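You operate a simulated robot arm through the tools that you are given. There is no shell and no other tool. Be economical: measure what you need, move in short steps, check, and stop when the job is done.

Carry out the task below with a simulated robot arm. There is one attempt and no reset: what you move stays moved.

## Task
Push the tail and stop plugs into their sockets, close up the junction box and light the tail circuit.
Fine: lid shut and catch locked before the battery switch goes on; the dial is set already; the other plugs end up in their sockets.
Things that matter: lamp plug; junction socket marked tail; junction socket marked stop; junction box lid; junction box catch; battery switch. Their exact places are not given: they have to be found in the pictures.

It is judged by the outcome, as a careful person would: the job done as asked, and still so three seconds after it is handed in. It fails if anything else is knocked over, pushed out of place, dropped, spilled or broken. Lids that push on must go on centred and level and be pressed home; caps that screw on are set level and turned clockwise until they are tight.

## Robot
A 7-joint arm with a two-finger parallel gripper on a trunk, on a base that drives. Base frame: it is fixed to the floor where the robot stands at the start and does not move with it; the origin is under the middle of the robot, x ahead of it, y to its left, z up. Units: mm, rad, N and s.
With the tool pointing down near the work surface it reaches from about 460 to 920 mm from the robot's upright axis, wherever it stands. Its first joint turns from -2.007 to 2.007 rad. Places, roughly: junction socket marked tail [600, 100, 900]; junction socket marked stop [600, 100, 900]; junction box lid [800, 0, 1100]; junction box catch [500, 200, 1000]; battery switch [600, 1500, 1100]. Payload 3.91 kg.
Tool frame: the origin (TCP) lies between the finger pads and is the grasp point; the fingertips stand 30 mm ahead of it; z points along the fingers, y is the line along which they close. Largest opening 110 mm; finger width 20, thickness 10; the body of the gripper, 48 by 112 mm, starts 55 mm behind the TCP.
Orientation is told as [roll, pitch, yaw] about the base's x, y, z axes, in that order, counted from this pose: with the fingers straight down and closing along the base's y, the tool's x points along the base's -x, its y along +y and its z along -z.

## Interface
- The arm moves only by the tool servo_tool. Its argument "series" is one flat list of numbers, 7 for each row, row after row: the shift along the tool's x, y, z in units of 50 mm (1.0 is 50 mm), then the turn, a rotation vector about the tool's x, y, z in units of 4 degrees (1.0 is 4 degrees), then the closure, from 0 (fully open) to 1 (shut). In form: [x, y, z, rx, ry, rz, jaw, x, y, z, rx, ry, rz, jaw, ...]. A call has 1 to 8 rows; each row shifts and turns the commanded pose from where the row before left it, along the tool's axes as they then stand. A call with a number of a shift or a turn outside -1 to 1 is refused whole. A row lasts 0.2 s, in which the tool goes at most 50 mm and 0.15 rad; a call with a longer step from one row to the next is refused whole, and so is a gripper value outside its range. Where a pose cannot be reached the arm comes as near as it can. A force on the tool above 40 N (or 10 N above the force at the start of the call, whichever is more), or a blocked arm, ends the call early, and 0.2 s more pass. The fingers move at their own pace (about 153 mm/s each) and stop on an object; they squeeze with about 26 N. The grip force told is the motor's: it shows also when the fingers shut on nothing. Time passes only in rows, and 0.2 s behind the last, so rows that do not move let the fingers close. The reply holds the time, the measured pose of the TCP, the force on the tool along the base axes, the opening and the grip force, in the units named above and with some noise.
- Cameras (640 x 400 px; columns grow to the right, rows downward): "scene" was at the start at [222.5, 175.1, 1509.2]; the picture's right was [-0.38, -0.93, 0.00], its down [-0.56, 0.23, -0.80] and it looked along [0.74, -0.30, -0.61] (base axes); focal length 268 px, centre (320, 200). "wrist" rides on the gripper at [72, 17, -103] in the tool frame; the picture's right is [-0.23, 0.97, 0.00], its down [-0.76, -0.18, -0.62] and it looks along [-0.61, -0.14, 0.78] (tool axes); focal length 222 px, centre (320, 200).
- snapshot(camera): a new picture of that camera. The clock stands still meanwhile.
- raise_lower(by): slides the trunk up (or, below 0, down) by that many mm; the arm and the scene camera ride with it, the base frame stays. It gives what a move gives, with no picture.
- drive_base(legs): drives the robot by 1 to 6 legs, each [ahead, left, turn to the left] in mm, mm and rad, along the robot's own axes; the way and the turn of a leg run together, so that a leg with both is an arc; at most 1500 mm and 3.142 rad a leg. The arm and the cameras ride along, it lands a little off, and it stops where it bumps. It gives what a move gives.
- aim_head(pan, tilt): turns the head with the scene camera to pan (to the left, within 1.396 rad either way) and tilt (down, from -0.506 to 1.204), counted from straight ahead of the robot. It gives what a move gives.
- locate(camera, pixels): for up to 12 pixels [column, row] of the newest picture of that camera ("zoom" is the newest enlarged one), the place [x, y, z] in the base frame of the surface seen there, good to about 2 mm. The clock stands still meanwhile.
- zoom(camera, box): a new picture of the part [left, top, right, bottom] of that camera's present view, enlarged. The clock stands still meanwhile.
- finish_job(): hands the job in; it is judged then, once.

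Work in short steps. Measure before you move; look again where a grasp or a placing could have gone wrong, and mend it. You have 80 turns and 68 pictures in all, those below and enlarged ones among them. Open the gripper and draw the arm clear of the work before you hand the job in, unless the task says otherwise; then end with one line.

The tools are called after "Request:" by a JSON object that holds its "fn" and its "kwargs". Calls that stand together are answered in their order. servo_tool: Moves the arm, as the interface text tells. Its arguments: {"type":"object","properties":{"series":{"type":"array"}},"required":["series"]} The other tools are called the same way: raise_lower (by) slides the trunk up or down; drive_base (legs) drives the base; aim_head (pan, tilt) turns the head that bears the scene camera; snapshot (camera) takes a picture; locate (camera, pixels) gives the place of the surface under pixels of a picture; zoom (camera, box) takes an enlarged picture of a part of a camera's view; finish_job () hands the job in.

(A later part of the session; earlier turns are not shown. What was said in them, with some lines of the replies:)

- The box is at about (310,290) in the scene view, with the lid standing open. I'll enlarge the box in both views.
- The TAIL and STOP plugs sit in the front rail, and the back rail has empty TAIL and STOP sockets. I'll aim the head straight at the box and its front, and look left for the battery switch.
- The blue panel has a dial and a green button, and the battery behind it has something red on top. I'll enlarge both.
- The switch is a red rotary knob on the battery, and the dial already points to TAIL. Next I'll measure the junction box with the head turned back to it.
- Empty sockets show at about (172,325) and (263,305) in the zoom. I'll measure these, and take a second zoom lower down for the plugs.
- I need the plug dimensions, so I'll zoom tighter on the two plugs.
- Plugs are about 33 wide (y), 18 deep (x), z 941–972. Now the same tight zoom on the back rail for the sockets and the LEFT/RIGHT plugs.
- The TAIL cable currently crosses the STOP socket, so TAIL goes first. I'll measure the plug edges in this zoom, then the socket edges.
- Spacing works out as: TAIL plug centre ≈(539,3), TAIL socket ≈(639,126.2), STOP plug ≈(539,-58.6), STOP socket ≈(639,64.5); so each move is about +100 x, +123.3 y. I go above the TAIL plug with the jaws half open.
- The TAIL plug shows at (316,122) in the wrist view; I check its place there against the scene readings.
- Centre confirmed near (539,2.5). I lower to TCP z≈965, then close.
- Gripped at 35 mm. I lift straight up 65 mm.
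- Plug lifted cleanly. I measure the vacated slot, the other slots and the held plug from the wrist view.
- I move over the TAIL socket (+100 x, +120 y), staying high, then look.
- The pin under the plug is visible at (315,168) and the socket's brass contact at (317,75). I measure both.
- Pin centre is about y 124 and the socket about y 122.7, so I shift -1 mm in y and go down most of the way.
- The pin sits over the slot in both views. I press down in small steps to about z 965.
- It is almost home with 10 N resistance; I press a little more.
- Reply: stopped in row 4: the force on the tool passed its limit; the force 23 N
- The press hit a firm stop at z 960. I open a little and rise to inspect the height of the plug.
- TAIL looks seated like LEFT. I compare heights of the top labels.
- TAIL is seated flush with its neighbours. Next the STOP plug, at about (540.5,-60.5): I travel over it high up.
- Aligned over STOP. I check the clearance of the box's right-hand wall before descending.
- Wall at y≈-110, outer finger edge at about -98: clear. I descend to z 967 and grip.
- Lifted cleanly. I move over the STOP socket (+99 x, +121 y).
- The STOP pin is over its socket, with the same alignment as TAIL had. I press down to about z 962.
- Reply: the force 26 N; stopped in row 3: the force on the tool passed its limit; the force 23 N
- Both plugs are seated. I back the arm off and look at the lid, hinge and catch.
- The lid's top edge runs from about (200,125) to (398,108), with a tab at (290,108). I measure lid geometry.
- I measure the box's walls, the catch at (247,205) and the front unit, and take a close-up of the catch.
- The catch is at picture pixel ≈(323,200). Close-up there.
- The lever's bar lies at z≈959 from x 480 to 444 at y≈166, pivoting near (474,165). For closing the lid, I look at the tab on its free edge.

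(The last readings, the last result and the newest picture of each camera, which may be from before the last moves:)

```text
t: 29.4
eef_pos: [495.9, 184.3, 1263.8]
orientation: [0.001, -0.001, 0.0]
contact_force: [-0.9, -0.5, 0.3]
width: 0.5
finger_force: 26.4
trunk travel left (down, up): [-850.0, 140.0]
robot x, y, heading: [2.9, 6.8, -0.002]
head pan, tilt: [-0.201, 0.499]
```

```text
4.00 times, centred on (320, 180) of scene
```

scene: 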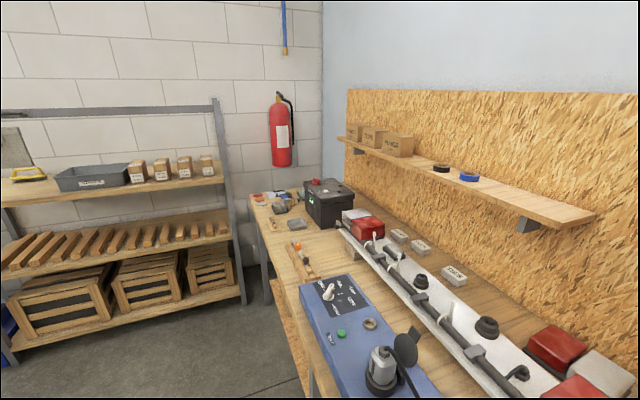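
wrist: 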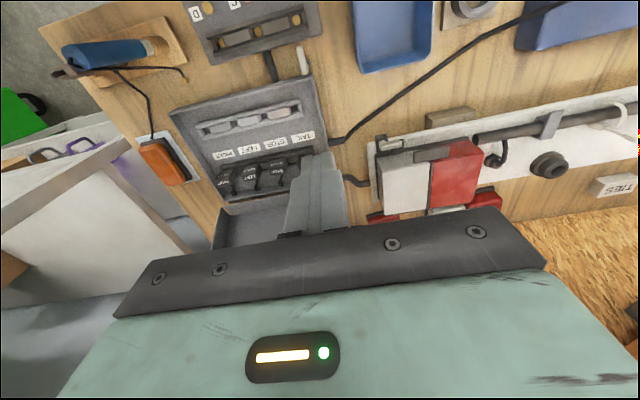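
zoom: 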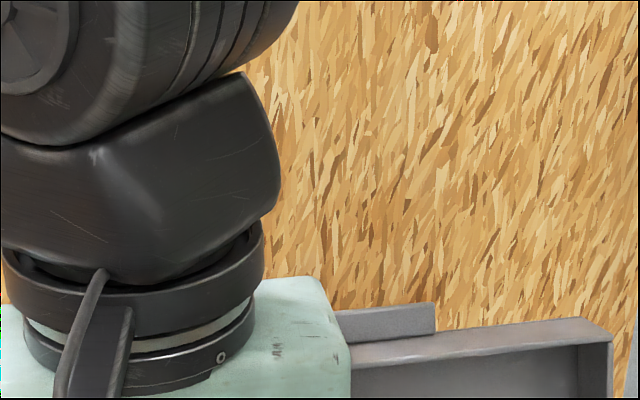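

The gripper hides most of the tab, so I shift it left 200 mm and look again.

Request:
{"fn": "servo_tool", "kwargs": {"series": [0, 0.9, 0, 0, 0, 0, 1, 0, 0.9, 0, 0, 0, 0, 1, 0, 0.9, 0, 0, 0, 0, 1, 0, 0.9, 0, 0, 0, 0, 1, 0, 0, 0, 0, 0, 0, 1]}}

Request:
{"fn": "zoom", "kwargs": {"camera": "scene", "box": [250, 170, 410, 270]}}

Request:
{"fn": "locate", "kwargs": {"camera": "zoom", "pixels": [[300, 165], [320, 170], [370, 160], [260, 175], [320, 190], [400, 180], [200, 200], [560, 170], [300, 230]]}}

```text
t: 30.6
eef_pos: [494.4, 365.5, 1265.1]
orientation: [0.0, -0.003, 0.002]
contact_force: [0.3, 0.3, 0.3]
width: 0.0
finger_force: 26.5
trunk travel left (down, up): [-850.0, 140.0]
robot x, y, heading: [0.3, 2.7, -0.002]
head pan, tilt: [-0.201, 0.499]
```

```text
4.00 times, centred on (330, 220) of scene
```

zoom: 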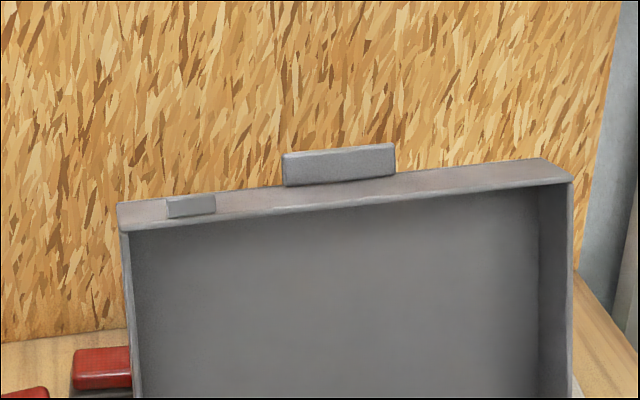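

```text
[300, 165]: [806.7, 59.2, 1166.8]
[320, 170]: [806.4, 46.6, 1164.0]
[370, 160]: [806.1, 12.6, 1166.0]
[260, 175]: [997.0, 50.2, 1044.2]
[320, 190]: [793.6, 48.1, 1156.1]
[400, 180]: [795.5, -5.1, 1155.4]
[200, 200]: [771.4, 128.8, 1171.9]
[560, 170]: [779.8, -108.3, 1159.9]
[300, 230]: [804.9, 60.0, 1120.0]
```

There is a handle tab at the centre of the free edge (y≈-4…71, x≈806, z≈1157–1176) and a small keeper lug at y≈129. I will pinch the handle by its ends (closing along y) and swing it about the hinge near (716,942). First, go in front of it at height.

Request:
{"fn": "servo_tool", "kwargs": {"series": [0, -0.95, 0, 0, 0, 0, 0, 0, -0.95, 0, 0, 0, 0, 0, 0, -0.95, 0, 0, 0, 0, 0, 0, -0.95, 0, 0, 0, 0, 0, 0, -0.95, 0, 0, 0, 0, 0, 0, -0.95, 0, 0, 0, 0, 0, 0, -0.95, 0, 0, 0, 0, 0]}}

Request:
{"fn": "servo_tool", "kwargs": {"series": [-0.9, 0, 0, 0, 0, 0, 0, -0.9, 0, 0, 0, 0, 0, 0, -0.9, 0, 0, 0, 0, 0, 0, -0.9, 0, 0, 0, 0, 0, 0, -0.9, 0, 0, 0, 0, 0, 0, -0.9, 0, 0, 0, 0, 0, 0, -0.8, 0, 0, 0, 0, 0, 0, 0, 0, 0, 0, 0, 0, 0]}}

Request:
{"fn": "zoom", "kwargs": {"camera": "wrist", "box": [160, 0, 480, 200]}}

Request:
{"fn": "zoom", "kwargs": {"camera": "scene", "box": [250, 150, 410, 250]}}

```text
t: 32.2
eef_pos: [495.7, 32.4, 1263.2]
orientation: [0.0, -0.004, 0.002]
contact_force: [0.9, 0.6, -0.1]
width: 110.1
finger_force: 0.1
trunk travel left (down, up): [-850.0, 140.0]
robot x, y, heading: [-1.7, 0.4, -0.004]
head pan, tilt: [-0.201, 0.499]
```

```text
t: 34.0
eef_pos: [805.5, 33.0, 1264.2]
orientation: [0.0, -0.002, 0.0]
contact_force: [0.3, 0.3, 0.4]
width: 110.0
finger_force: 0.1
trunk travel left (down, up): [-850.0, 140.0]
robot x, y, heading: [0.6, -3.2, -0.001]
head pan, tilt: [-0.201, 0.499]
```

```text
2.00 times, centred on (320, 100) of wrist
```

zoom: 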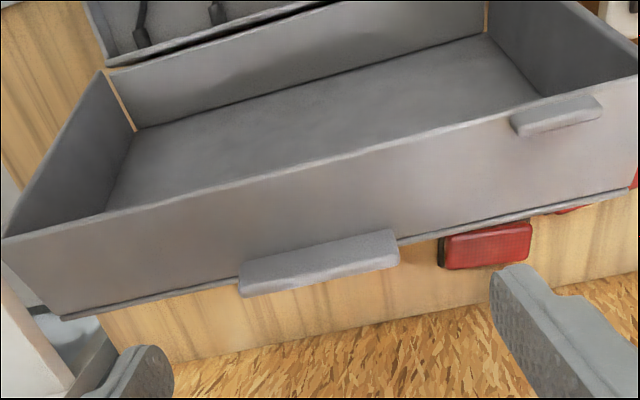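

```text
4.00 times, centred on (330, 200) of scene
```

zoom: 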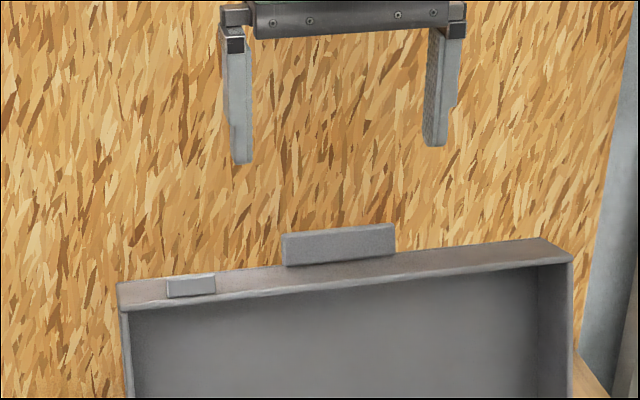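

The wrist view clearly shows the handle; I take a plain wrist picture to measure it.

Request:
{"fn": "zoom", "kwargs": {"camera": "wrist", "box": [240, 90, 400, 190]}}

Request:
{"fn": "locate", "kwargs": {"camera": "zoom", "pixels": [[165, 178], [170, 200], [462, 115], [320, 140], [320, 165], [320, 180], [470, 130], [300, 120], [160, 160], [450, 100]]}}

```text
4.00 times, centred on (320, 140) of wrist
```

zoom: 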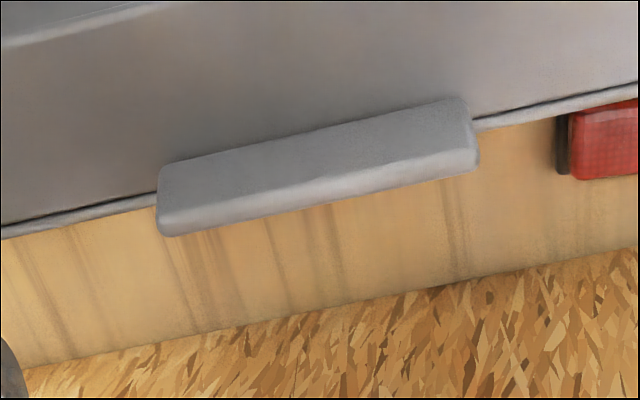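

```text
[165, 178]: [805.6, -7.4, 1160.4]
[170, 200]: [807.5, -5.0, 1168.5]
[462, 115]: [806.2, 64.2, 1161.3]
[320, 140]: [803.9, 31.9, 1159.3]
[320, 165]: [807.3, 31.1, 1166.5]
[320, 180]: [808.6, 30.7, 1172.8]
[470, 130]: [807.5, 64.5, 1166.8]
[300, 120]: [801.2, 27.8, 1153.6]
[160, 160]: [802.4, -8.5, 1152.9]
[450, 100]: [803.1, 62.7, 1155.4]
```

Handle: y -7…66 (centre 29.5), z 1157–1174, x ≈806–813. I descend so the tips reach z≈1161, then close.

Request:
{"fn": "servo_tool", "kwargs": {"series": [-0.09, -0.06, 0.6, 0, 0, 0, 0, 0, 0, 0.6, 0, 0, 0, 0, 0, 0, 0.25, 0, 0, 0, 0, 0, 0, 0, 0, 0, 0, 0, 0, 0, 0, 0, 0, 0, 0.25, 0, 0, 0, 0, 0, 0, 0.4, 0, 0, 0, 0, 0, 0, 0.5, 0, 0, 0, 0, 0, 0, 0.5]}}

Request:
{"fn": "zoom", "kwargs": {"camera": "scene", "box": [250, 150, 410, 250]}}

```text
t: 35.8
eef_pos: [810.0, 28.9, 1192.6]
orientation: [0.004, -0.002, 0.001]
contact_force: [0.2, 6.3, -4.2]
width: 75.6
finger_force: 45.1
trunk travel left (down, up): [-850.0, 140.0]
robot x, y, heading: [-0.9, -1.7, -0.003]
head pan, tilt: [-0.201, 0.499]
```

```text
4.00 times, centred on (330, 200) of scene
```

zoom: 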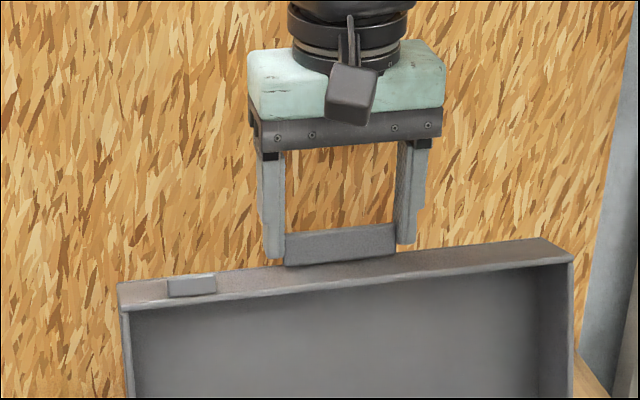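

Handle held. I start the arc about the hinge with the first four steps (about 30°), tool kept upright so the handle turns in the pads.

Request:
{"fn": "servo_tool", "kwargs": {"series": [0.606, 0, -0.208, 0, 0, 0, 0.5, 0.628, 0, -0.124, 0, 0, 0, 0.5, 0.64, 0, -0.044, 0, 0, 0, 0.5, 0.638, 0, 0.04, 0, 0, 0, 0.5, 0, 0, 0, 0, 0, 0, 0.5]}}

Request:
{"fn": "zoom", "kwargs": {"camera": "scene", "box": [230, 120, 430, 280]}}

```text
t: 37.0
eef_pos: [682.8, 30.2, 1210.0]
orientation: [0.001, -0.006, 0.002]
contact_force: [3.7, 18.7, 11.2]
width: 75.8
finger_force: 45.8
trunk travel left (down, up): [-850.0, 140.0]
robot x, y, heading: [0.9, -2.9, -0.002]
head pan, tilt: [-0.201, 0.499]
```

```text
2.50 times, centred on (330, 200) of scene
```

zoom: 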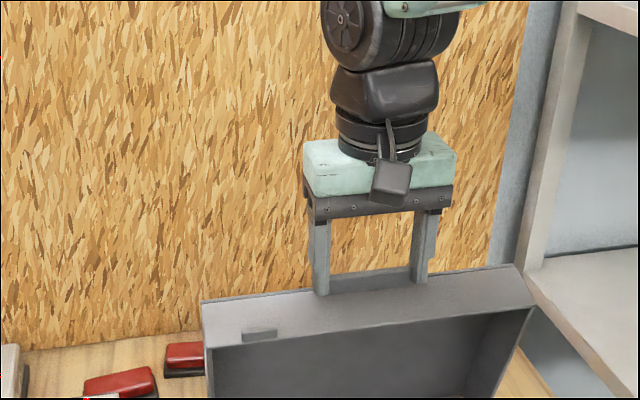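

The lid is following, with small side load. I go on with steps 5–10, with a slight +y and outward correction.

Request:
{"fn": "servo_tool", "kwargs": {"series": [0.628, 0.03, 0.104, 0, 0, 0, 0.5, 0.608, 0, 0.206, 0, 0, 0, 0.5, 0.574, 0, 0.282, 0, 0, 0, 0.5, 0.534, 0, 0.354, 0, 0, 0, 0.5, 0.482, 0, 0.422, 0, 0, 0, 0.5, 0.424, 0, 0.48, 0, 0, 0, 0.5, 0, 0, 0, 0, 0, 0, 0.5]}}

Request:
{"fn": "zoom", "kwargs": {"camera": "scene", "box": [230, 160, 430, 320]}}

```text
t: 38.6
eef_pos: [519.7, 30.6, 1114.2]
orientation: [0.0, 0.0, 0.0]
contact_force: [-7.8, -7.1, 8.3]
width: 75.7
finger_force: 44.8
trunk travel left (down, up): [-850.0, 140.0]
robot x, y, heading: [0.7, -0.1, -0.0]
head pan, tilt: [-0.201, 0.499]
```

```text
2.50 times, centred on (330, 240) of scene
```

zoom: 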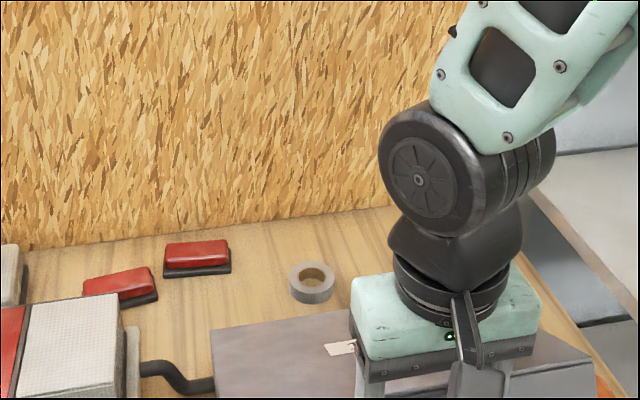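

The lid is nearly down. I continue with the last steps, slowing at the end.

Request:
{"fn": "servo_tool", "kwargs": {"series": [0.356, 0, 0.532, 0, 0, 0, 0.5, 0.284, 0, 0.574, 0, 0, 0, 0.5, 0.208, 0, 0.606, 0, 0, 0, 0.5, 0.07, 0, 0.3, 0, 0, 0, 0.5, 0.05, 0, 0.3, 0, 0, 0, 0.5, 0, 0, 0, 0, 0, 0, 0.5]}}

Request:
{"fn": "aim_head", "kwargs": {"pan": -0.1, "tilt": 1.0}}

Request:
{"fn": "zoom", "kwargs": {"camera": "scene", "box": [260, 130, 460, 290]}}

```text
t: 40.0
eef_pos: [474.0, 30.8, 997.5]
orientation: [0.0, -0.002, -0.001]
contact_force: [-3.7, -17.5, 0.8]
width: 75.6
finger_force: 44.5
trunk travel left (down, up): [-850.0, 140.0]
robot x, y, heading: [-1.4, 2.8, -0.003]
head pan, tilt: [-0.201, 0.499]
```

```text
t: 41.0
eef_pos: [474.5, 29.0, 998.9]
orientation: [-0.001, -0.002, -0.002]
contact_force: [-2.0, -22.5, -4.3]
width: 75.8
finger_force: 45.1
trunk travel left (down, up): [-850.0, 140.0]
robot x, y, heading: [1.8, -0.1, 0.007]
head pan, tilt: [-0.099, 1.0]
```

```text
2.50 times, centred on (360, 210) of scene
```

zoom: 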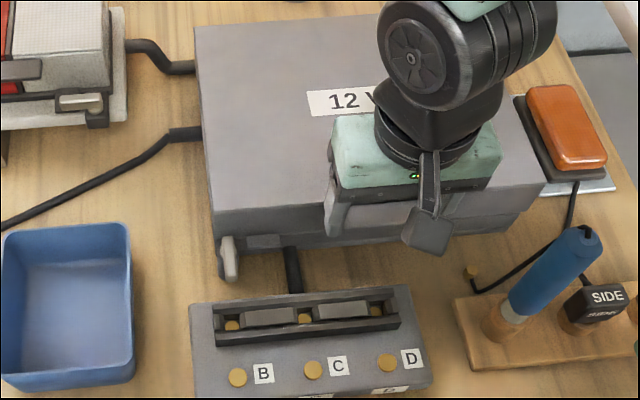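

The lid looks nearly shut; I press down in small steps until it resists.

Request:
{"fn": "servo_tool", "kwargs": {"series": [0, -0.02, 0.06, 0, 0, 0, 0.5, 0, 0, 0.06, 0, 0, 0, 0.5, 0, 0, 0.06, 0, 0, 0, 0.5, 0, 0, 0.06, 0, 0, 0, 0.5, 0, 0, 0, 0, 0, 0, 0.5]}}

Request:
{"fn": "zoom", "kwargs": {"camera": "scene", "box": [260, 160, 420, 260]}}

```text
t: 41.7
eef_pos: [473.1, 30.1, 994.0]
orientation: [0.001, -0.004, 0.002]
contact_force: [-5.5, -3.4, 31.5]
width: 75.8
finger_force: 45.1
trunk travel left (down, up): [-850.0, 140.0]
robot x, y, heading: [-2.9, -1.8, 0.0]
head pan, tilt: [-0.099, 1.0]
stopped in row 3: the force on the tool passed its limit (the readings are from after the stop); the commanded pose is now the measured one
```

```text
4.00 times, centred on (340, 210) of scene
```

zoom: 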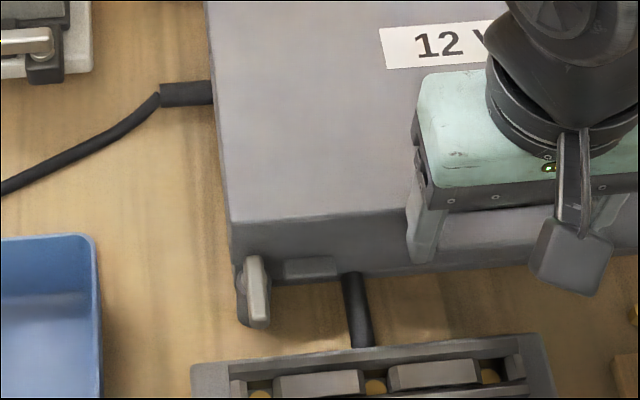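

The lid stopped firmly: shut. I release, rise clear and measure the lid, keeper lug (310,268) and lever.

Request:
{"fn": "servo_tool", "kwargs": {"series": [0, 0, 0, 0, 0, 0, 0.2, 0, 0, 0, 0, 0, 0, 0.1, 0, 0, -0.6, 0, 0, 0, 0.1, 0, 0, -0.9, 0, 0, 0, 0.1, 0, 0, -0.9, 0, 0, 0, 0.5, 0, 0, 0, 0, 0, 0, 1]}}

Request:
{"fn": "zoom", "kwargs": {"camera": "scene", "box": [290, 180, 386, 240]}}

Request:
{"fn": "locate", "kwargs": {"camera": "zoom", "pixels": [[165, 105], [180, 150], [190, 180], [235, 160], [275, 155], [235, 170], [150, 120], [190, 120], [300, 100], [160, 90], [250, 190]]}}

```text
t: 43.1
eef_pos: [474.7, 29.7, 1113.4]
orientation: [0.003, -0.004, 0.002]
contact_force: [-0.2, 0.3, 0.4]
width: 0.1
finger_force: 26.3
trunk travel left (down, up): [-850.0, 140.0]
robot x, y, heading: [-1.3, 2.5, 0.007]
head pan, tilt: [-0.099, 1.0]
```

```text
6.67 times, centred on (338, 210) of scene
```

zoom: 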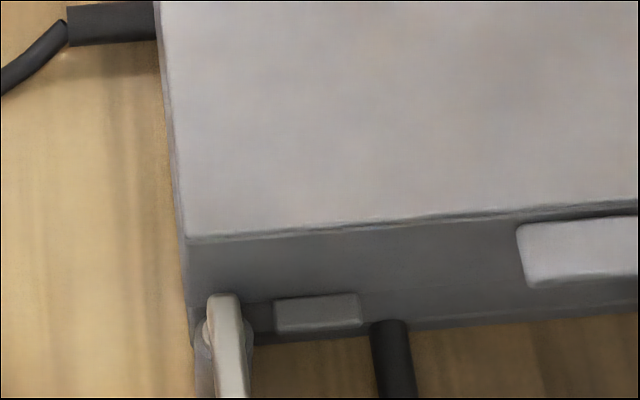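

```text
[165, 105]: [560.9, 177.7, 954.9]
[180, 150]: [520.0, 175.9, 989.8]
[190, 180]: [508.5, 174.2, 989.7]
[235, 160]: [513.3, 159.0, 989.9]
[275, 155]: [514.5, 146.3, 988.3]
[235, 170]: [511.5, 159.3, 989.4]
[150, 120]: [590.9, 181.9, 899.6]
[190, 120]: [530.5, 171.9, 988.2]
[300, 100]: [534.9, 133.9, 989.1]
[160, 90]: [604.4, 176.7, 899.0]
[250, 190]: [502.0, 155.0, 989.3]
```

Lid top is at z≈989, level to check further. I measure lug, lever and lid-back height.

Request:
{"fn": "zoom", "kwargs": {"camera": "scene", "box": [300, 190, 364, 230]}}

Request:
{"fn": "locate", "kwargs": {"camera": "zoom", "pixels": [[180, 240], [190, 300], [200, 350], [150, 250], [207, 250], [320, 250], [320, 235], [260, 255], [385, 240], [320, 275], [250, 180], [212, 300]]}}

Request:
{"fn": "locate", "kwargs": {"camera": "scene", "pixels": [[350, 150], [340, 200], [400, 150], [330, 150]]}}

```text
10.00 times, centred on (332, 210) of scene
```

zoom: 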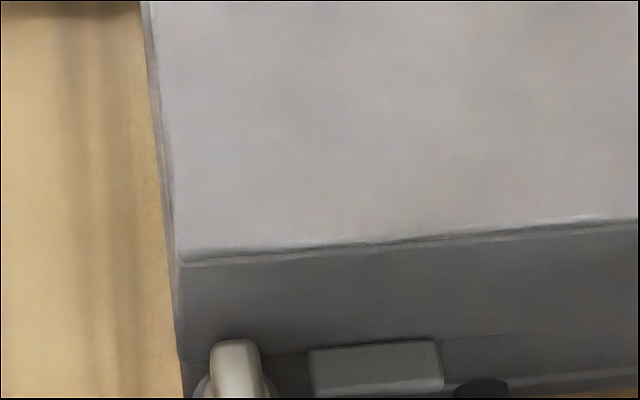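

```text
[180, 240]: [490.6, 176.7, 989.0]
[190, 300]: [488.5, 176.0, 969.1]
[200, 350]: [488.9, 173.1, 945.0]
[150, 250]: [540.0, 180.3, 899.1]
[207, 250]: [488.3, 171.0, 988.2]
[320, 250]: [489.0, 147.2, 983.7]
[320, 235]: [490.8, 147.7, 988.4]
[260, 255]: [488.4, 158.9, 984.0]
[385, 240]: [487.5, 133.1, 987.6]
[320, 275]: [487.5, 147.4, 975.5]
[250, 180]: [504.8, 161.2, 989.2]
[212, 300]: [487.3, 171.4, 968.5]
```

```text
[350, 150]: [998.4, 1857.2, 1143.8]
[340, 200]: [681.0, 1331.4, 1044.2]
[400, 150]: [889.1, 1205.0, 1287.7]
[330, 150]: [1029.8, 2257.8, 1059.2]
```

Now the catch itself, lower in the picture.

Request:
{"fn": "zoom", "kwargs": {"camera": "scene", "box": [300, 210, 364, 250]}}

Request:
{"fn": "locate", "kwargs": {"camera": "zoom", "pixels": [[235, 150], [238, 200], [245, 260], [245, 285], [200, 195], [275, 190], [375, 155], [375, 180], [312, 165], [442, 160], [375, 190], [230, 145]]}}

```text
10.00 times, centred on (332, 230) of scene
```

zoom: 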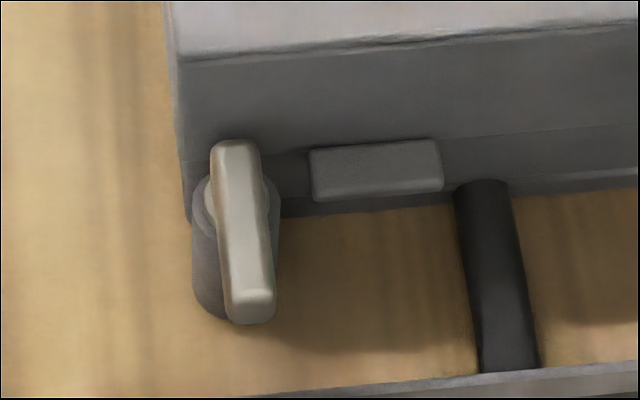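

```text
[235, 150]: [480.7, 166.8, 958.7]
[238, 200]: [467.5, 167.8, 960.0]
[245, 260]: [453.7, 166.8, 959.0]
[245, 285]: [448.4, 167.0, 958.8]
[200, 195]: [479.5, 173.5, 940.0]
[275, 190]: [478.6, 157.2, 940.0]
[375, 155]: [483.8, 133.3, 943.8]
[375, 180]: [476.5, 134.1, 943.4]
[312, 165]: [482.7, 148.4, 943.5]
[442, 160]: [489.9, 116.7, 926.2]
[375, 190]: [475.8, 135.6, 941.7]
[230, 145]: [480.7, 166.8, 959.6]
```

The lever lies along -x over a boss at ≈(472,166); the lug is at y 119–148, top z 944, so the lever must swing to point along -y over the lug. I place the shut fingertips on the lever's +y side.

Request:
{"fn": "servo_tool", "kwargs": {"series": [0.124, 0.82, 0, 0, 0, 0, 1, 0.124, 0.82, 0, 0, 0, 0, 1, 0.124, 0.82, 0, 0, 0, 0, 1, 0.124, 0.82, 0, 0, 0, 0, 1, 0, 0, 0.9, 0, 0, 0, 1, 0, 0, 0.9, 0, 0, 0, 1, 0, 0, 0.85, 0, 0, 0, 1, 0, 0, 0, 0, 0, 0, 1]}}

Request:
{"fn": "zoom", "kwargs": {"camera": "scene", "box": [280, 190, 376, 250]}}

Request:
{"fn": "zoom", "kwargs": {"camera": "wrist", "box": [160, 0, 480, 200]}}

```text
t: 44.9
eef_pos: [449.6, 198.6, 980.7]
orientation: [0.003, -0.004, 0.004]
contact_force: [-0.4, 0.9, 0.1]
width: 0.0
finger_force: 25.9
trunk travel left (down, up): [-850.0, 140.0]
robot x, y, heading: [-0.7, 0.6, 0.0]
head pan, tilt: [-0.099, 1.0]
```

```text
6.67 times, centred on (328, 220) of scene
```

zoom: 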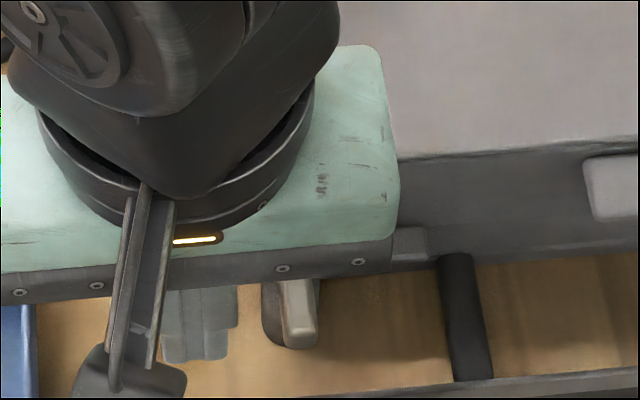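

```text
2.00 times, centred on (320, 100) of wrist
```

zoom: 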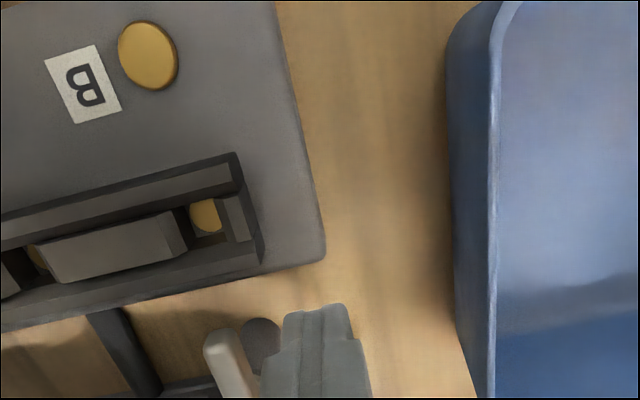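

Fingertips stand beside the lever. I check the lever and the neighbouring unit's heights in the wrist view.

Request:
{"fn": "locate", "kwargs": {"camera": "zoom", "pixels": [[235, 360], [215, 340], [318, 255], [200, 275], [240, 160], [320, 310], [265, 330], [320, 340]]}}

```text
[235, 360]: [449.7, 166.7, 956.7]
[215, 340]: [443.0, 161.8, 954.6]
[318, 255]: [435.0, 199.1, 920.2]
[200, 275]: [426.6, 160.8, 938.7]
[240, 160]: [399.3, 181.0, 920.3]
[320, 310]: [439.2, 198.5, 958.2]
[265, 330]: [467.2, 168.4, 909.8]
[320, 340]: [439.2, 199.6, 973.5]
```

The lever tip is at (446,164), the unit top stays below 939. I sweep the fingertips along an arc about the pivot, ~90°.

Request:
{"fn": "servo_tool", "kwargs": {"series": [0, -0.34, 0, 0, 0, 0, 1, 0.05, -0.124, 0, 0, 0, 0, 1, 0.03, -0.136, 0, 0, 0, 0, 1, -0.008, -0.14, 0, 0, 0, 0, 1, -0.044, -0.13, 0, 0, 0, 0, 1, -0.076, -0.118, 0, 0, 0, 0, 1, -0.104, -0.092, 0, 0, 0, 0, 1, 0, 0, 0, 0, 0, 0, 1]}}

Request:
{"fn": "zoom", "kwargs": {"camera": "wrist", "box": [160, 0, 480, 200]}}

Request:
{"fn": "zoom", "kwargs": {"camera": "scene", "box": [280, 190, 376, 250]}}

```text
t: 46.7
eef_pos: [457.9, 139.8, 978.9]
orientation: [0.002, -0.005, 0.002]
contact_force: [-0.2, 0.4, 0.0]
width: 0.1
finger_force: 26.0
trunk travel left (down, up): [-850.0, 140.0]
robot x, y, heading: [1.3, -3.7, 0.002]
head pan, tilt: [-0.099, 1.0]
```

```text
2.00 times, centred on (320, 100) of wrist
```

zoom: 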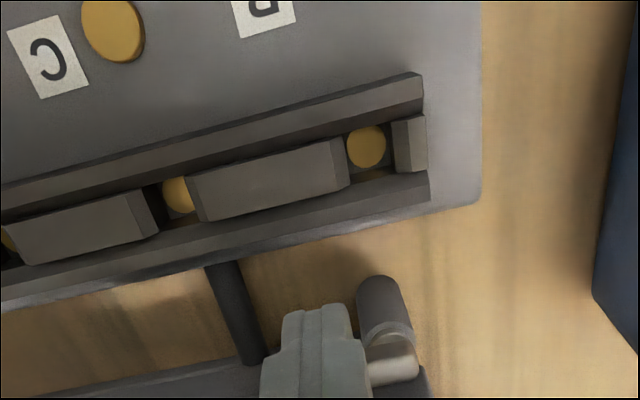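

```text
6.67 times, centred on (328, 220) of scene
```

zoom: 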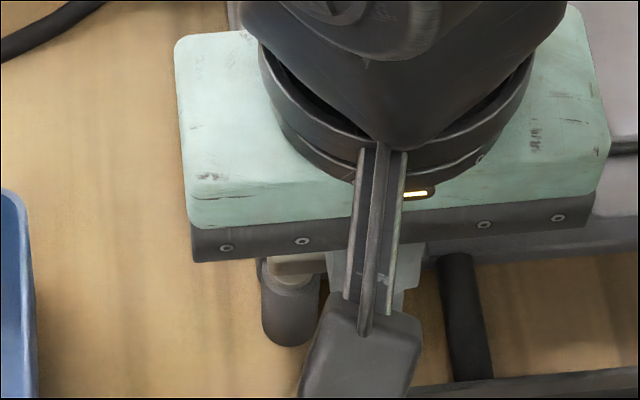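

The lever now points across the lug. I push a few mm further to its stop, back off, rise and inspect.

Request:
{"fn": "servo_tool", "kwargs": {"series": [-0.06, 0, 0, 0, 0, 0, 1, -0.06, 0, 0, 0, 0, 0, 1, 0, 0, 0, 0, 0, 0, 1]}}

Request:
{"fn": "servo_tool", "kwargs": {"series": [0.2, 0, 0, 0, 0, 0, 1, 0, 0, -0.8, 0, 0, 0, 1, 0, -0.5, -0.8, 0, 0, 0, 1, 0, -0.8, -0.5, 0, 0, 0, 1, 0, -0.8, 0, 0, 0, 0, 1, 0, -0.8, 0, 0, 0, 0, 1, 0, 0, 0, 0, 0, 0, 1]}}

Request:
{"fn": "zoom", "kwargs": {"camera": "scene", "box": [300, 210, 364, 250]}}

Request:
{"fn": "locate", "kwargs": {"camera": "zoom", "pixels": [[240, 170], [300, 170], [350, 165], [370, 165], [240, 20], [500, 10]]}}

```text
t: 47.5
eef_pos: [459.9, 141.3, 979.9]
orientation: [0.0, 0.0, 0.006]
contact_force: [-21.0, 4.3, 4.9]
width: 0.2
finger_force: 25.9
trunk travel left (down, up): [-850.0, 140.0]
robot x, y, heading: [-0.2, 1.5, 0.004]
head pan, tilt: [-0.099, 1.0]
```

```text
t: 49.1
eef_pos: [473.9, 2.0, 1085.5]
orientation: [0.001, -0.002, 0.003]
contact_force: [-1.1, 0.7, -0.2]
width: 0.1
finger_force: 26.4
out of reach, approached as far as the arm can: row 6
trunk travel left (down, up): [-850.0, 140.0]
robot x, y, heading: [2.6, -0.2, -0.006]
head pan, tilt: [-0.099, 1.0]
```

```text
10.00 times, centred on (332, 230) of scene
```

zoom: 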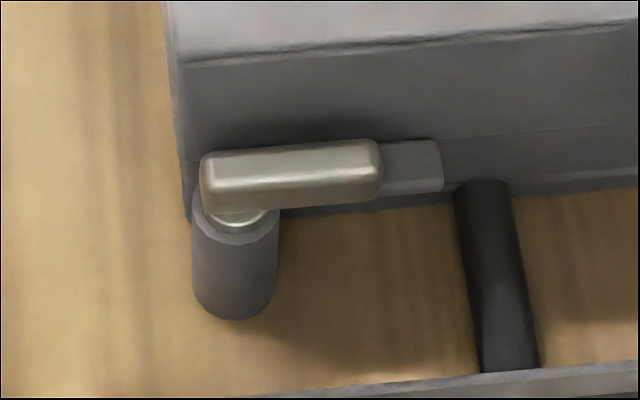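

```text
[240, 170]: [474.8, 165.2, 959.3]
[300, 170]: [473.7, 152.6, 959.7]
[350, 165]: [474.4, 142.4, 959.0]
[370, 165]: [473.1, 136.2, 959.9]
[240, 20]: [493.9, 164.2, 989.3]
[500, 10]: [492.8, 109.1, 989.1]
```

The catch is locked (lever over lug, on its stop). I raise the arm to about z 1330 and drive left towards the battery.

Request:
{"fn": "servo_tool", "kwargs": {"series": [0, 0.3, -0.9, 0, 0, 0, 1, 0, 0.3, -0.9, 0, 0, 0, 1, 0, 0.3, -0.9, 0, 0, 0, 1, 0, 0.3, -0.9, 0, 0, 0, 1, 0, 0, -0.9, 0, 0, 0, 1, 0, 0, 0, 0, 0, 0, 1]}}

Request:
{"fn": "aim_head", "kwargs": {"pan": 1.3, "tilt": 0.7}}

Request:
{"fn": "snapshot", "kwargs": {"camera": "scene"}}

Request:
{"fn": "locate", "kwargs": {"camera": "scene", "pixels": [[150, 100], [150, 250], [200, 200], [100, 350], [50, 200], [280, 120]]}}

```text
t: 50.5
eef_pos: [469.2, 64.7, 1308.3]
orientation: [0.0, -0.002, 0.001]
contact_force: [0.2, 0.0, -0.2]
width: 0.0
finger_force: 26.2
trunk travel left (down, up): [-850.0, 140.0]
robot x, y, heading: [0.6, -2.1, 0.002]
head pan, tilt: [-0.099, 1.0]
```

```text
t: 52.1
eef_pos: [470.5, 65.0, 1307.7]
orientation: [0.002, -0.003, 0.003]
contact_force: [-0.4, -0.7, 0.3]
width: 0.2
finger_force: 25.9
trunk travel left (down, up): [-850.0, 140.0]
robot x, y, heading: [-1.0, 2.5, 0.001]
head pan, tilt: [1.3, 0.7]
```

```text
15 pictures are left
```

scene: 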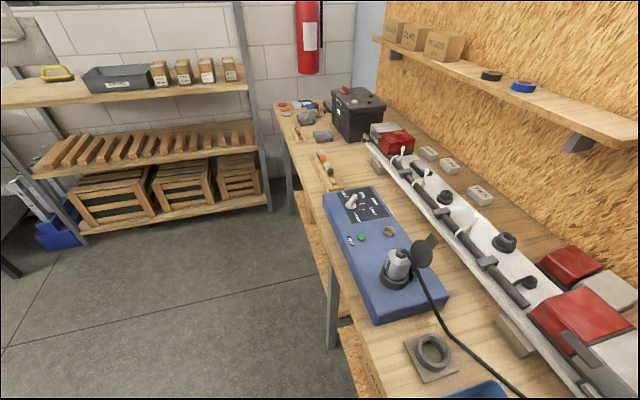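

```text
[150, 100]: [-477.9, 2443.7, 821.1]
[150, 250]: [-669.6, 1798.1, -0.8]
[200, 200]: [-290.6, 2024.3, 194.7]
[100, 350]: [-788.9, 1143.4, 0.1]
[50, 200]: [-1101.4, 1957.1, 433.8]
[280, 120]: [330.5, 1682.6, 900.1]
```

Floor is free up to y≈2000. I drive 1390 mm left and then look at the battery.

Request:
{"fn": "drive_base", "kwargs": {"legs": [[0, 1390, 0]]}}

Request:
{"fn": "aim_head", "kwargs": {"pan": 0.0, "tilt": 0.75}}

Request:
{"fn": "snapshot", "kwargs": {"camera": "scene"}}

```text
t: 59.0
eef_pos: [465.4, 1456.6, 1309.9]
orientation: [0.0, -0.004, 0.008]
contact_force: [0.2, 0.6, 0.0]
width: 0.2
finger_force: 25.8
trunk travel left (down, up): [-850.0, 140.0]
robot x, y, heading: [-8.6, 1391.2, 0.009]
head pan, tilt: [1.3, 0.7]
```

```text
t: 60.5
eef_pos: [465.2, 1456.5, 1309.2]
orientation: [0.003, -0.005, 0.009]
contact_force: [-1.1, 0.0, -0.4]
width: 0.0
finger_force: 26.2
trunk travel left (down, up): [-850.0, 140.0]
robot x, y, heading: [-6.1, 1385.4, 0.01]
head pan, tilt: [0.0, 0.75]
```

```text
14 pictures are left
```

scene: 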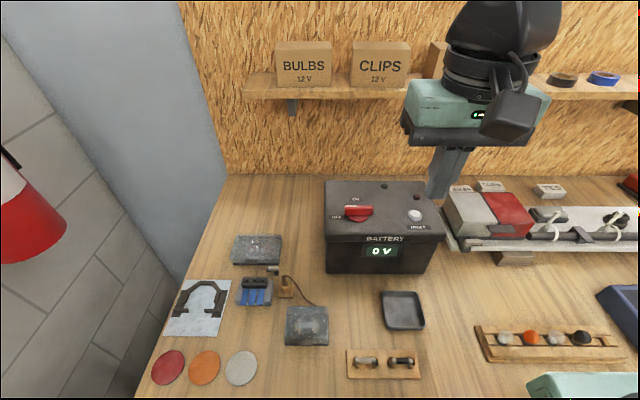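

The battery's top shows the red switch at (360,213), RESET button at (415,215). I zoom and measure.

Request:
{"fn": "zoom", "kwargs": {"camera": "scene", "box": [320, 175, 440, 250]}}

Request:
{"fn": "locate", "kwargs": {"camera": "zoom", "pixels": [[150, 195], [220, 180], [270, 180], [200, 200], [210, 225], [180, 170], [260, 160], [100, 150], [400, 150], [140, 215], [500, 215], [270, 210]]}}

```text
5.33 times, centred on (380, 212) of scene
```

zoom: 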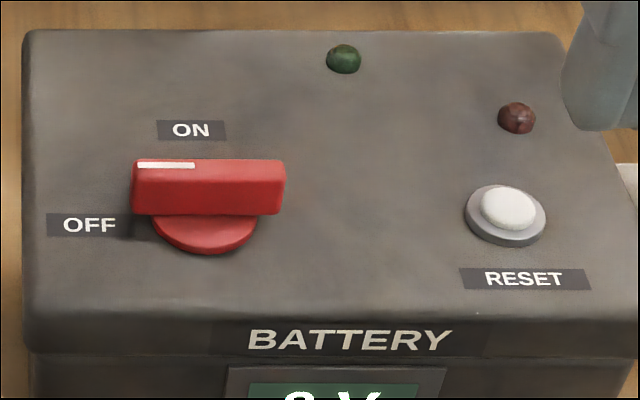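

```text
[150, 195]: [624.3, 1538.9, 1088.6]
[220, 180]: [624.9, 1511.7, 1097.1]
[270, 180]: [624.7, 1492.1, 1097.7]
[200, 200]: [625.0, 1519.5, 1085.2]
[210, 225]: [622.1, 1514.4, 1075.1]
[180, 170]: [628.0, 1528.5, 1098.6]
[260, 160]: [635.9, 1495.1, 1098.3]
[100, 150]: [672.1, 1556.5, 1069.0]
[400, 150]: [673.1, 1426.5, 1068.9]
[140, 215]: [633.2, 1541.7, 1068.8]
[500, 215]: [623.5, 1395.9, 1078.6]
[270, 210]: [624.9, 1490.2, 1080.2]
```

The knob is a bar along y (1488–1543), x 624–637, z 1078–1098, with its pointer at OFF (+y) and ON towards +x: a 90° clockwise turn. I go above it at (630.5,1515.5), then turn the tool +90° before gripping.

Request:
{"fn": "servo_tool", "kwargs": {"series": [-0.664, 0.234, 0.436, 0, 0, 0, 0.5, -0.664, 0.234, 0.436, 0, 0, 0, 0.5, -0.664, 0.234, 0.436, 0, 0, 0, 0.5, -0.664, 0.234, 0.436, 0, 0, 0, 0.5, -0.664, 0.234, 0.436, 0, 0, 0, 0.5, 0, 0, 0, 0, 0, 0, 0.5]}}

Request:
{"fn": "servo_tool", "kwargs": {"series": [0, 0, 0, 0, 0, -1, 0.5, 0, 0, 0, 0, 0, -1, 0.5, 0, 0, 0, 0, 0, -1, 0.5, 0, 0, 0, 0, 0, -1, 0.5, 0, 0, 0, 0, 0, -1, 0.5, 0, 0, 0, 0, 0, -1, 0.5, 0, 0, 0, 0, 0, -1, 0.5, 0, 0, 0, 0, 0, -1, 0.5]}}

Request:
{"fn": "servo_tool", "kwargs": {"series": [0, 0, 0, 0, 0, -1, 0.5, 0, 0, 0, 0, 0, -1, 0.5, 0, 0, 0, 0, 0, -1, 0.5, 0, 0, 0, 0, 0, -1, 0.5, 0, 0, 0, 0, 0, -1, 0.5, 0, 0, 0, 0, 0, -1, 0.5, 0, 0, 0, 0, 0, -1, 0.5, 0, 0, 0, 0, 0, -1, 0.5]}}

Request:
{"fn": "servo_tool", "kwargs": {"series": [0, 0, 0, 0, 0, -1, 0.5, 0, 0, 0, 0, 0, -1, 0.5, 0, 0, 0, 0, 0, -1, 0.5, 0, 0, 0, 0, 0, -1, 0.5, 0, 0, 0, 0, 0, -1, 0.5, 0, 0, 0, 0, 0, -1, 0.5, 0, 0, 0, 0, 0, -0.4, 0.5, 0, 0, 0, 0, 0, 0, 0.5]}}

```text
t: 61.9
eef_pos: [631.9, 1514.5, 1202.7]
orientation: [0.002, -0.005, 0.007]
contact_force: [0.3, 0.3, 0.4]
width: 55.0
finger_force: 0.0
trunk travel left (down, up): [-850.0, 140.0]
robot x, y, heading: [-8.3, 1388.6, 0.003]
head pan, tilt: [0.0, 0.75]
```

```text
t: 63.7
eef_pos: [631.4, 1515.4, 1200.6]
orientation: [0.0, -0.005, 0.569]
contact_force: [-0.3, -0.4, -0.9]
width: 55.2
finger_force: 0.0
trunk travel left (down, up): [-850.0, 140.0]
robot x, y, heading: [-5.8, 1388.8, 0.009]
head pan, tilt: [0.0, 0.75]
```

```text
t: 65.5
eef_pos: [630.4, 1515.6, 1199.8]
orientation: [-0.001, -0.003, 1.128]
contact_force: [-0.2, -0.5, 0.5]
width: 55.1
finger_force: 0.1
trunk travel left (down, up): [-850.0, 140.0]
robot x, y, heading: [-6.5, 1390.0, 0.008]
head pan, tilt: [0.0, 0.75]
```

```text
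t: 67.3
eef_pos: [631.1, 1515.3, 1200.8]
orientation: [-0.004, -0.003, 1.572]
contact_force: [0.0, 0.3, -0.3]
width: 55.3
finger_force: 0.1
trunk travel left (down, up): [-850.0, 140.0]
robot x, y, heading: [-3.7, 1389.3, 0.009]
head pan, tilt: [0.0, 0.75]
```

Yaw is 1.572. I check alignment of the fingers over the knob with the wrist view.

Request:
{"fn": "snapshot", "kwargs": {"camera": "wrist"}}

```text
12 pictures are left
```

wrist: 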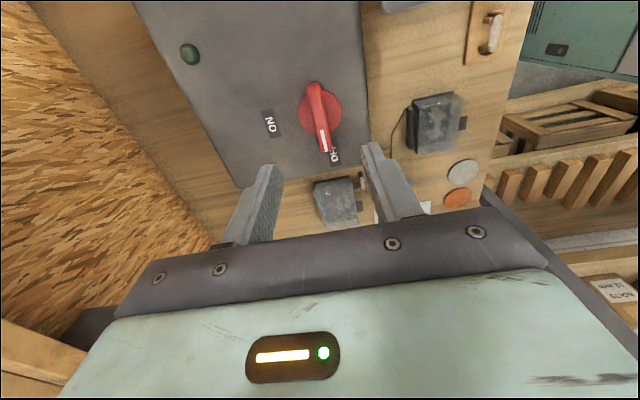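

Request:
{"fn": "locate", "kwargs": {"camera": "wrist", "pixels": [[315, 88], [325, 145], [320, 115], [334, 105], [303, 110], [313, 115], [327, 115], [268, 122], [338, 115]]}}

```text
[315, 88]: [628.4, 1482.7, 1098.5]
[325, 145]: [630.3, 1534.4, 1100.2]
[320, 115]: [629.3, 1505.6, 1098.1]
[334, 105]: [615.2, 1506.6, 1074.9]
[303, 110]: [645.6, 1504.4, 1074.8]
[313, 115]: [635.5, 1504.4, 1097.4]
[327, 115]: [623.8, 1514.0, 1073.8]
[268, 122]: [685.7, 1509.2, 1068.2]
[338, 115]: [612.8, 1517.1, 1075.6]
```

Knob centre by the wrist view ≈(630,1511). I shift 3 mm in -y, lower to z≈1109 and close.

Request:
{"fn": "servo_tool", "kwargs": {"series": [0.06, 0.02, 0.7, 0, 0, 0, 0.5, 0, 0, 0.7, 0, 0, 0, 0.5, 0, 0, 0.43, 0, 0, 0, 0.5, 0, 0, 0, 0, 0, 0, 0.5, 0, 0, 0, 0, 0, 0, 0.75, 0, 0, 0, 0, 0, 0, 1, 0, 0, 0, 0, 0, 0, 1]}}

Request:
{"fn": "zoom", "kwargs": {"camera": "scene", "box": [320, 175, 440, 250]}}

```text
t: 68.9
eef_pos: [630.6, 1513.3, 1108.3]
orientation: [-0.004, -0.001, 1.572]
contact_force: [3.5, -0.7, -0.8]
width: 12.9
finger_force: 44.7
trunk travel left (down, up): [-850.0, 140.0]
robot x, y, heading: [-6.2, 1387.7, 0.005]
head pan, tilt: [0.0, 0.75]
```

```text
5.33 times, centred on (380, 212) of scene
```

zoom: 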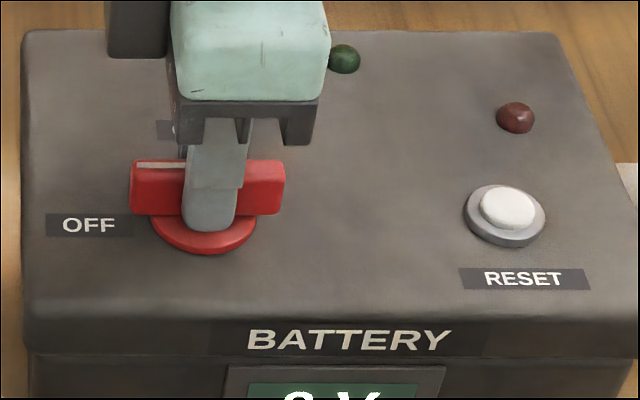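

Knob gripped centrally. I turn clockwise, in stages.

Request:
{"fn": "servo_tool", "kwargs": {"series": [0, 0, 0, 0, 0, 1, 1, 0, 0, 0, 0, 0, 1, 1, 0, 0, 0, 0, 0, 1, 1, 0, 0, 0, 0, 0, 1, 1, 0, 0, 0, 0, 0, 1, 1, 0, 0, 0, 0, 0, 1, 1, 0, 0, 0, 0, 0, 1, 1, 0, 0, 0, 0, 0, 1, 1]}}

Request:
{"fn": "servo_tool", "kwargs": {"series": [0, 0, 0, 0, 0, 1, 1, 0, 0, 0, 0, 0, 1, 1, 0, 0, 0, 0, 0, 1, 1, 0, 0, 0, 0, 0, 1, 1, 0, 0, 0, 0, 0, 1, 1, 0, 0, 0, 0, 0, 1, 1, 0, 0, 0, 0, 0, 1, 1, 0, 0, 0, 0, 0, 1, 1]}}

Request:
{"fn": "servo_tool", "kwargs": {"series": [0, 0, 0, 0, 0, 1, 1, 0, 0, 0, 0, 0, 1, 1, 0, 0, 0, 0, 0, 1, 1, 0, 0, 0, 0, 0, 1, 1, 0, 0, 0, 0, 0, 1, 1, 0, 0, 0, 0, 0, 1, 1, 0, 0, 0, 0, 0, 0.7, 1, 0, 0, 0, 0, 0, 0, 1]}}

Request:
{"fn": "zoom", "kwargs": {"camera": "scene", "box": [320, 175, 440, 250]}}

```text
t: 70.7
eef_pos: [632.0, 1513.9, 1108.6]
orientation: [-0.003, -0.001, 1.012]
contact_force: [11.0, 5.3, 0.2]
width: 12.6
finger_force: 44.8
trunk travel left (down, up): [-850.0, 140.0]
robot x, y, heading: [-1.4, 1387.7, 0.002]
head pan, tilt: [0.0, 0.75]
```

```text
t: 72.5
eef_pos: [631.5, 1512.8, 1109.1]
orientation: [0.0, -0.006, 0.453]
contact_force: [9.3, 6.8, 2.8]
width: 12.6
finger_force: 44.7
trunk travel left (down, up): [-850.0, 140.0]
robot x, y, heading: [-4.9, 1386.0, 0.009]
head pan, tilt: [0.0, 0.75]
```

```text
t: 74.3
eef_pos: [632.2, 1514.1, 1108.4]
orientation: [0.002, -0.004, -0.012]
contact_force: [15.4, 6.1, 2.2]
width: 12.9
finger_force: 44.6
trunk travel left (down, up): [-850.0, 140.0]
robot x, y, heading: [-3.0, 1391.1, 0.011]
head pan, tilt: [0.0, 0.75]
```

```text
5.33 times, centred on (380, 212) of scene
```

zoom: 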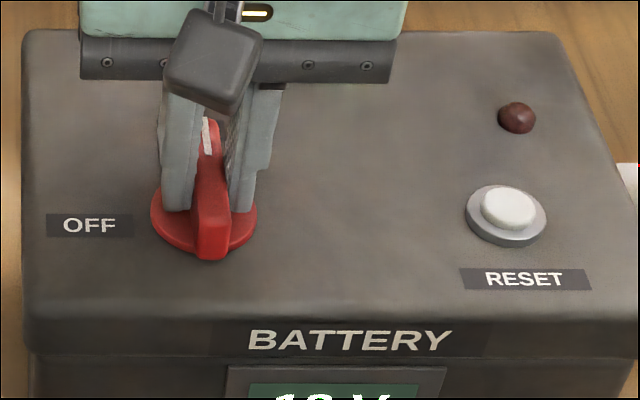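

The knob points to ON and the display now shows 12 V. I open, rise clear and check the battery and the tail lamp.

Request:
{"fn": "servo_tool", "kwargs": {"series": [0, 0, 0, 0, 0, 0, 0.7, 0, 0, 0, 0, 0, 0, 0.5, 0, 0, -0.6, 0, 0, 0, 0.5, 0, 0, -0.9, 0, 0, 0, 0.5, 0.9, 0, -0.4, 0, 0, 0, 0.5, 0.9, 0, -0.4, 0, 0, 0, 0.5, 0.9, 0, -0.4, 0, 0, 0, 0.5, 0, 0, 0, 0, 0, 0, 0.5]}}

Request:
{"fn": "aim_head", "kwargs": {"pan": -0.4, "tilt": 0.75}}

Request:
{"fn": "snapshot", "kwargs": {"camera": "scene"}}

```text
t: 76.1
eef_pos: [494.9, 1513.7, 1241.9]
orientation: [0.001, -0.004, -0.012]
contact_force: [0.2, -1.1, 0.1]
width: 55.2
finger_force: 0.1
trunk travel left (down, up): [-850.0, 140.0]
robot x, y, heading: [-2.6, 1387.9, 0.007]
head pan, tilt: [0.0, 0.75]
```

```text
t: 76.9
eef_pos: [494.9, 1514.6, 1242.2]
orientation: [0.002, -0.003, -0.012]
contact_force: [0.2, 0.2, 0.2]
width: 55.1
finger_force: 0.0
trunk travel left (down, up): [-850.0, 140.0]
robot x, y, heading: [-4.2, 1387.1, 0.006]
head pan, tilt: [-0.4, 0.75]
```

```text
9 pictures are left
```

scene: 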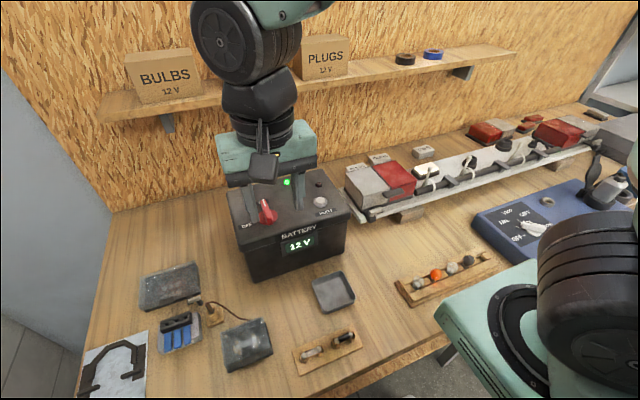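

Battery reads 12 V with the green LED on. I zoom on the lamp board and the dial to see whether the tail lamps are lit.

Request:
{"fn": "zoom", "kwargs": {"camera": "scene", "box": [340, 90, 640, 270]}}

Request:
{"fn": "zoom", "kwargs": {"camera": "scene", "box": [470, 180, 600, 260]}}

```text
2.13 times, centred on (490, 180) of scene
```

zoom: 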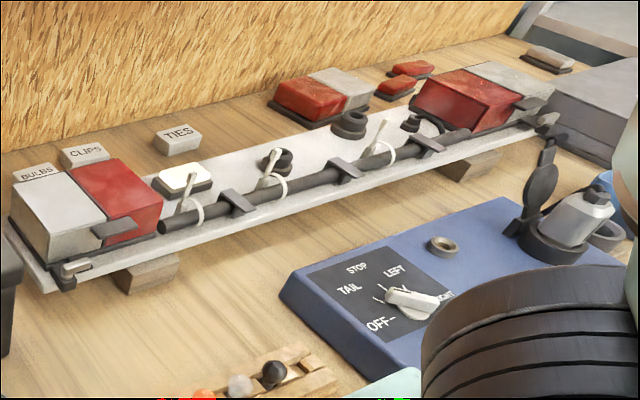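

```text
4.92 times, centred on (535, 220) of scene
```

zoom: 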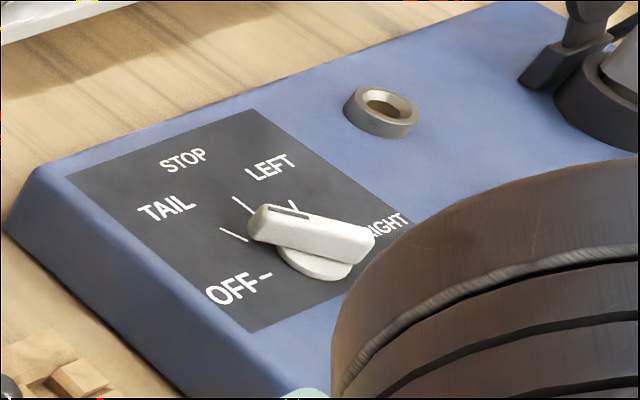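

The plate lamp at the near end glows white and the red lenses look brighter, with the dial at TAIL. One closer look to confirm the lamps are lit.

Request:
{"fn": "zoom", "kwargs": {"camera": "scene", "box": [340, 140, 460, 215]}}

Request:
{"fn": "aim_head", "kwargs": {"pan": -1.15, "tilt": 0.5}}

Request:
{"fn": "snapshot", "kwargs": {"camera": "scene"}}

```text
5.33 times, centred on (400, 178) of scene
```

zoom: 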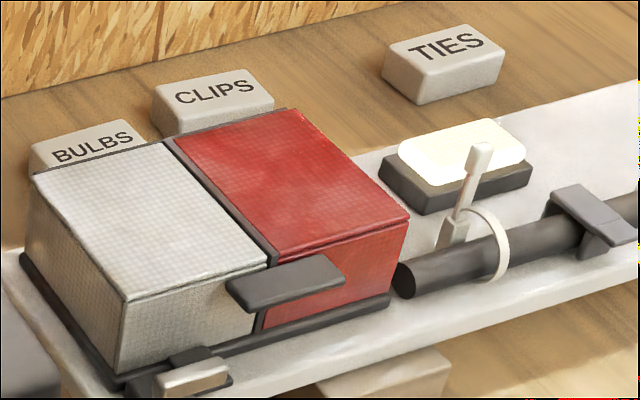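

```text
t: 78.0
eef_pos: [494.7, 1514.8, 1242.6]
orientation: [0.001, -0.003, -0.012]
contact_force: [-0.1, 0.1, -0.3]
width: 55.2
finger_force: 0.2
trunk travel left (down, up): [-850.0, 140.0]
robot x, y, heading: [-6.9, 1387.9, 0.007]
head pan, tilt: [-1.15, 0.499]
```

```text
5 pictures are left
```

scene: 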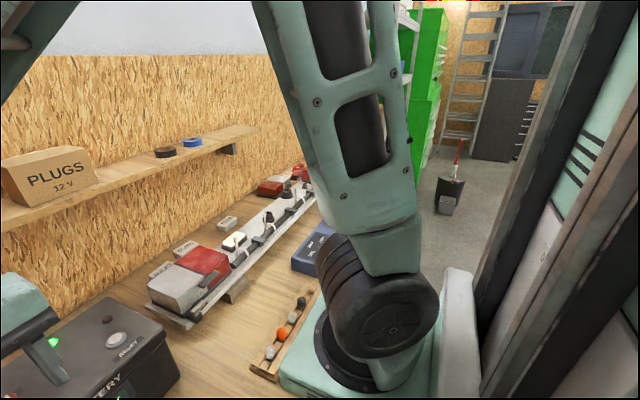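

The plate lamp glows, the battery reads 12 V with the green LED, the lid is locked, and the arm is open and clear. I hand the job in.

Request:
{"fn": "finish_job", "kwargs": {}}

```text
The job is handed in.
```

The job is handed in: the TAIL and STOP plugs are in their sockets, the lid was shut and the catch locked before I turned the battery switch to ON. The battery reads 12 V and the number-plate lamp is lit, but I couldn't tell for certain from the pictures that the red tail lens is glowing.
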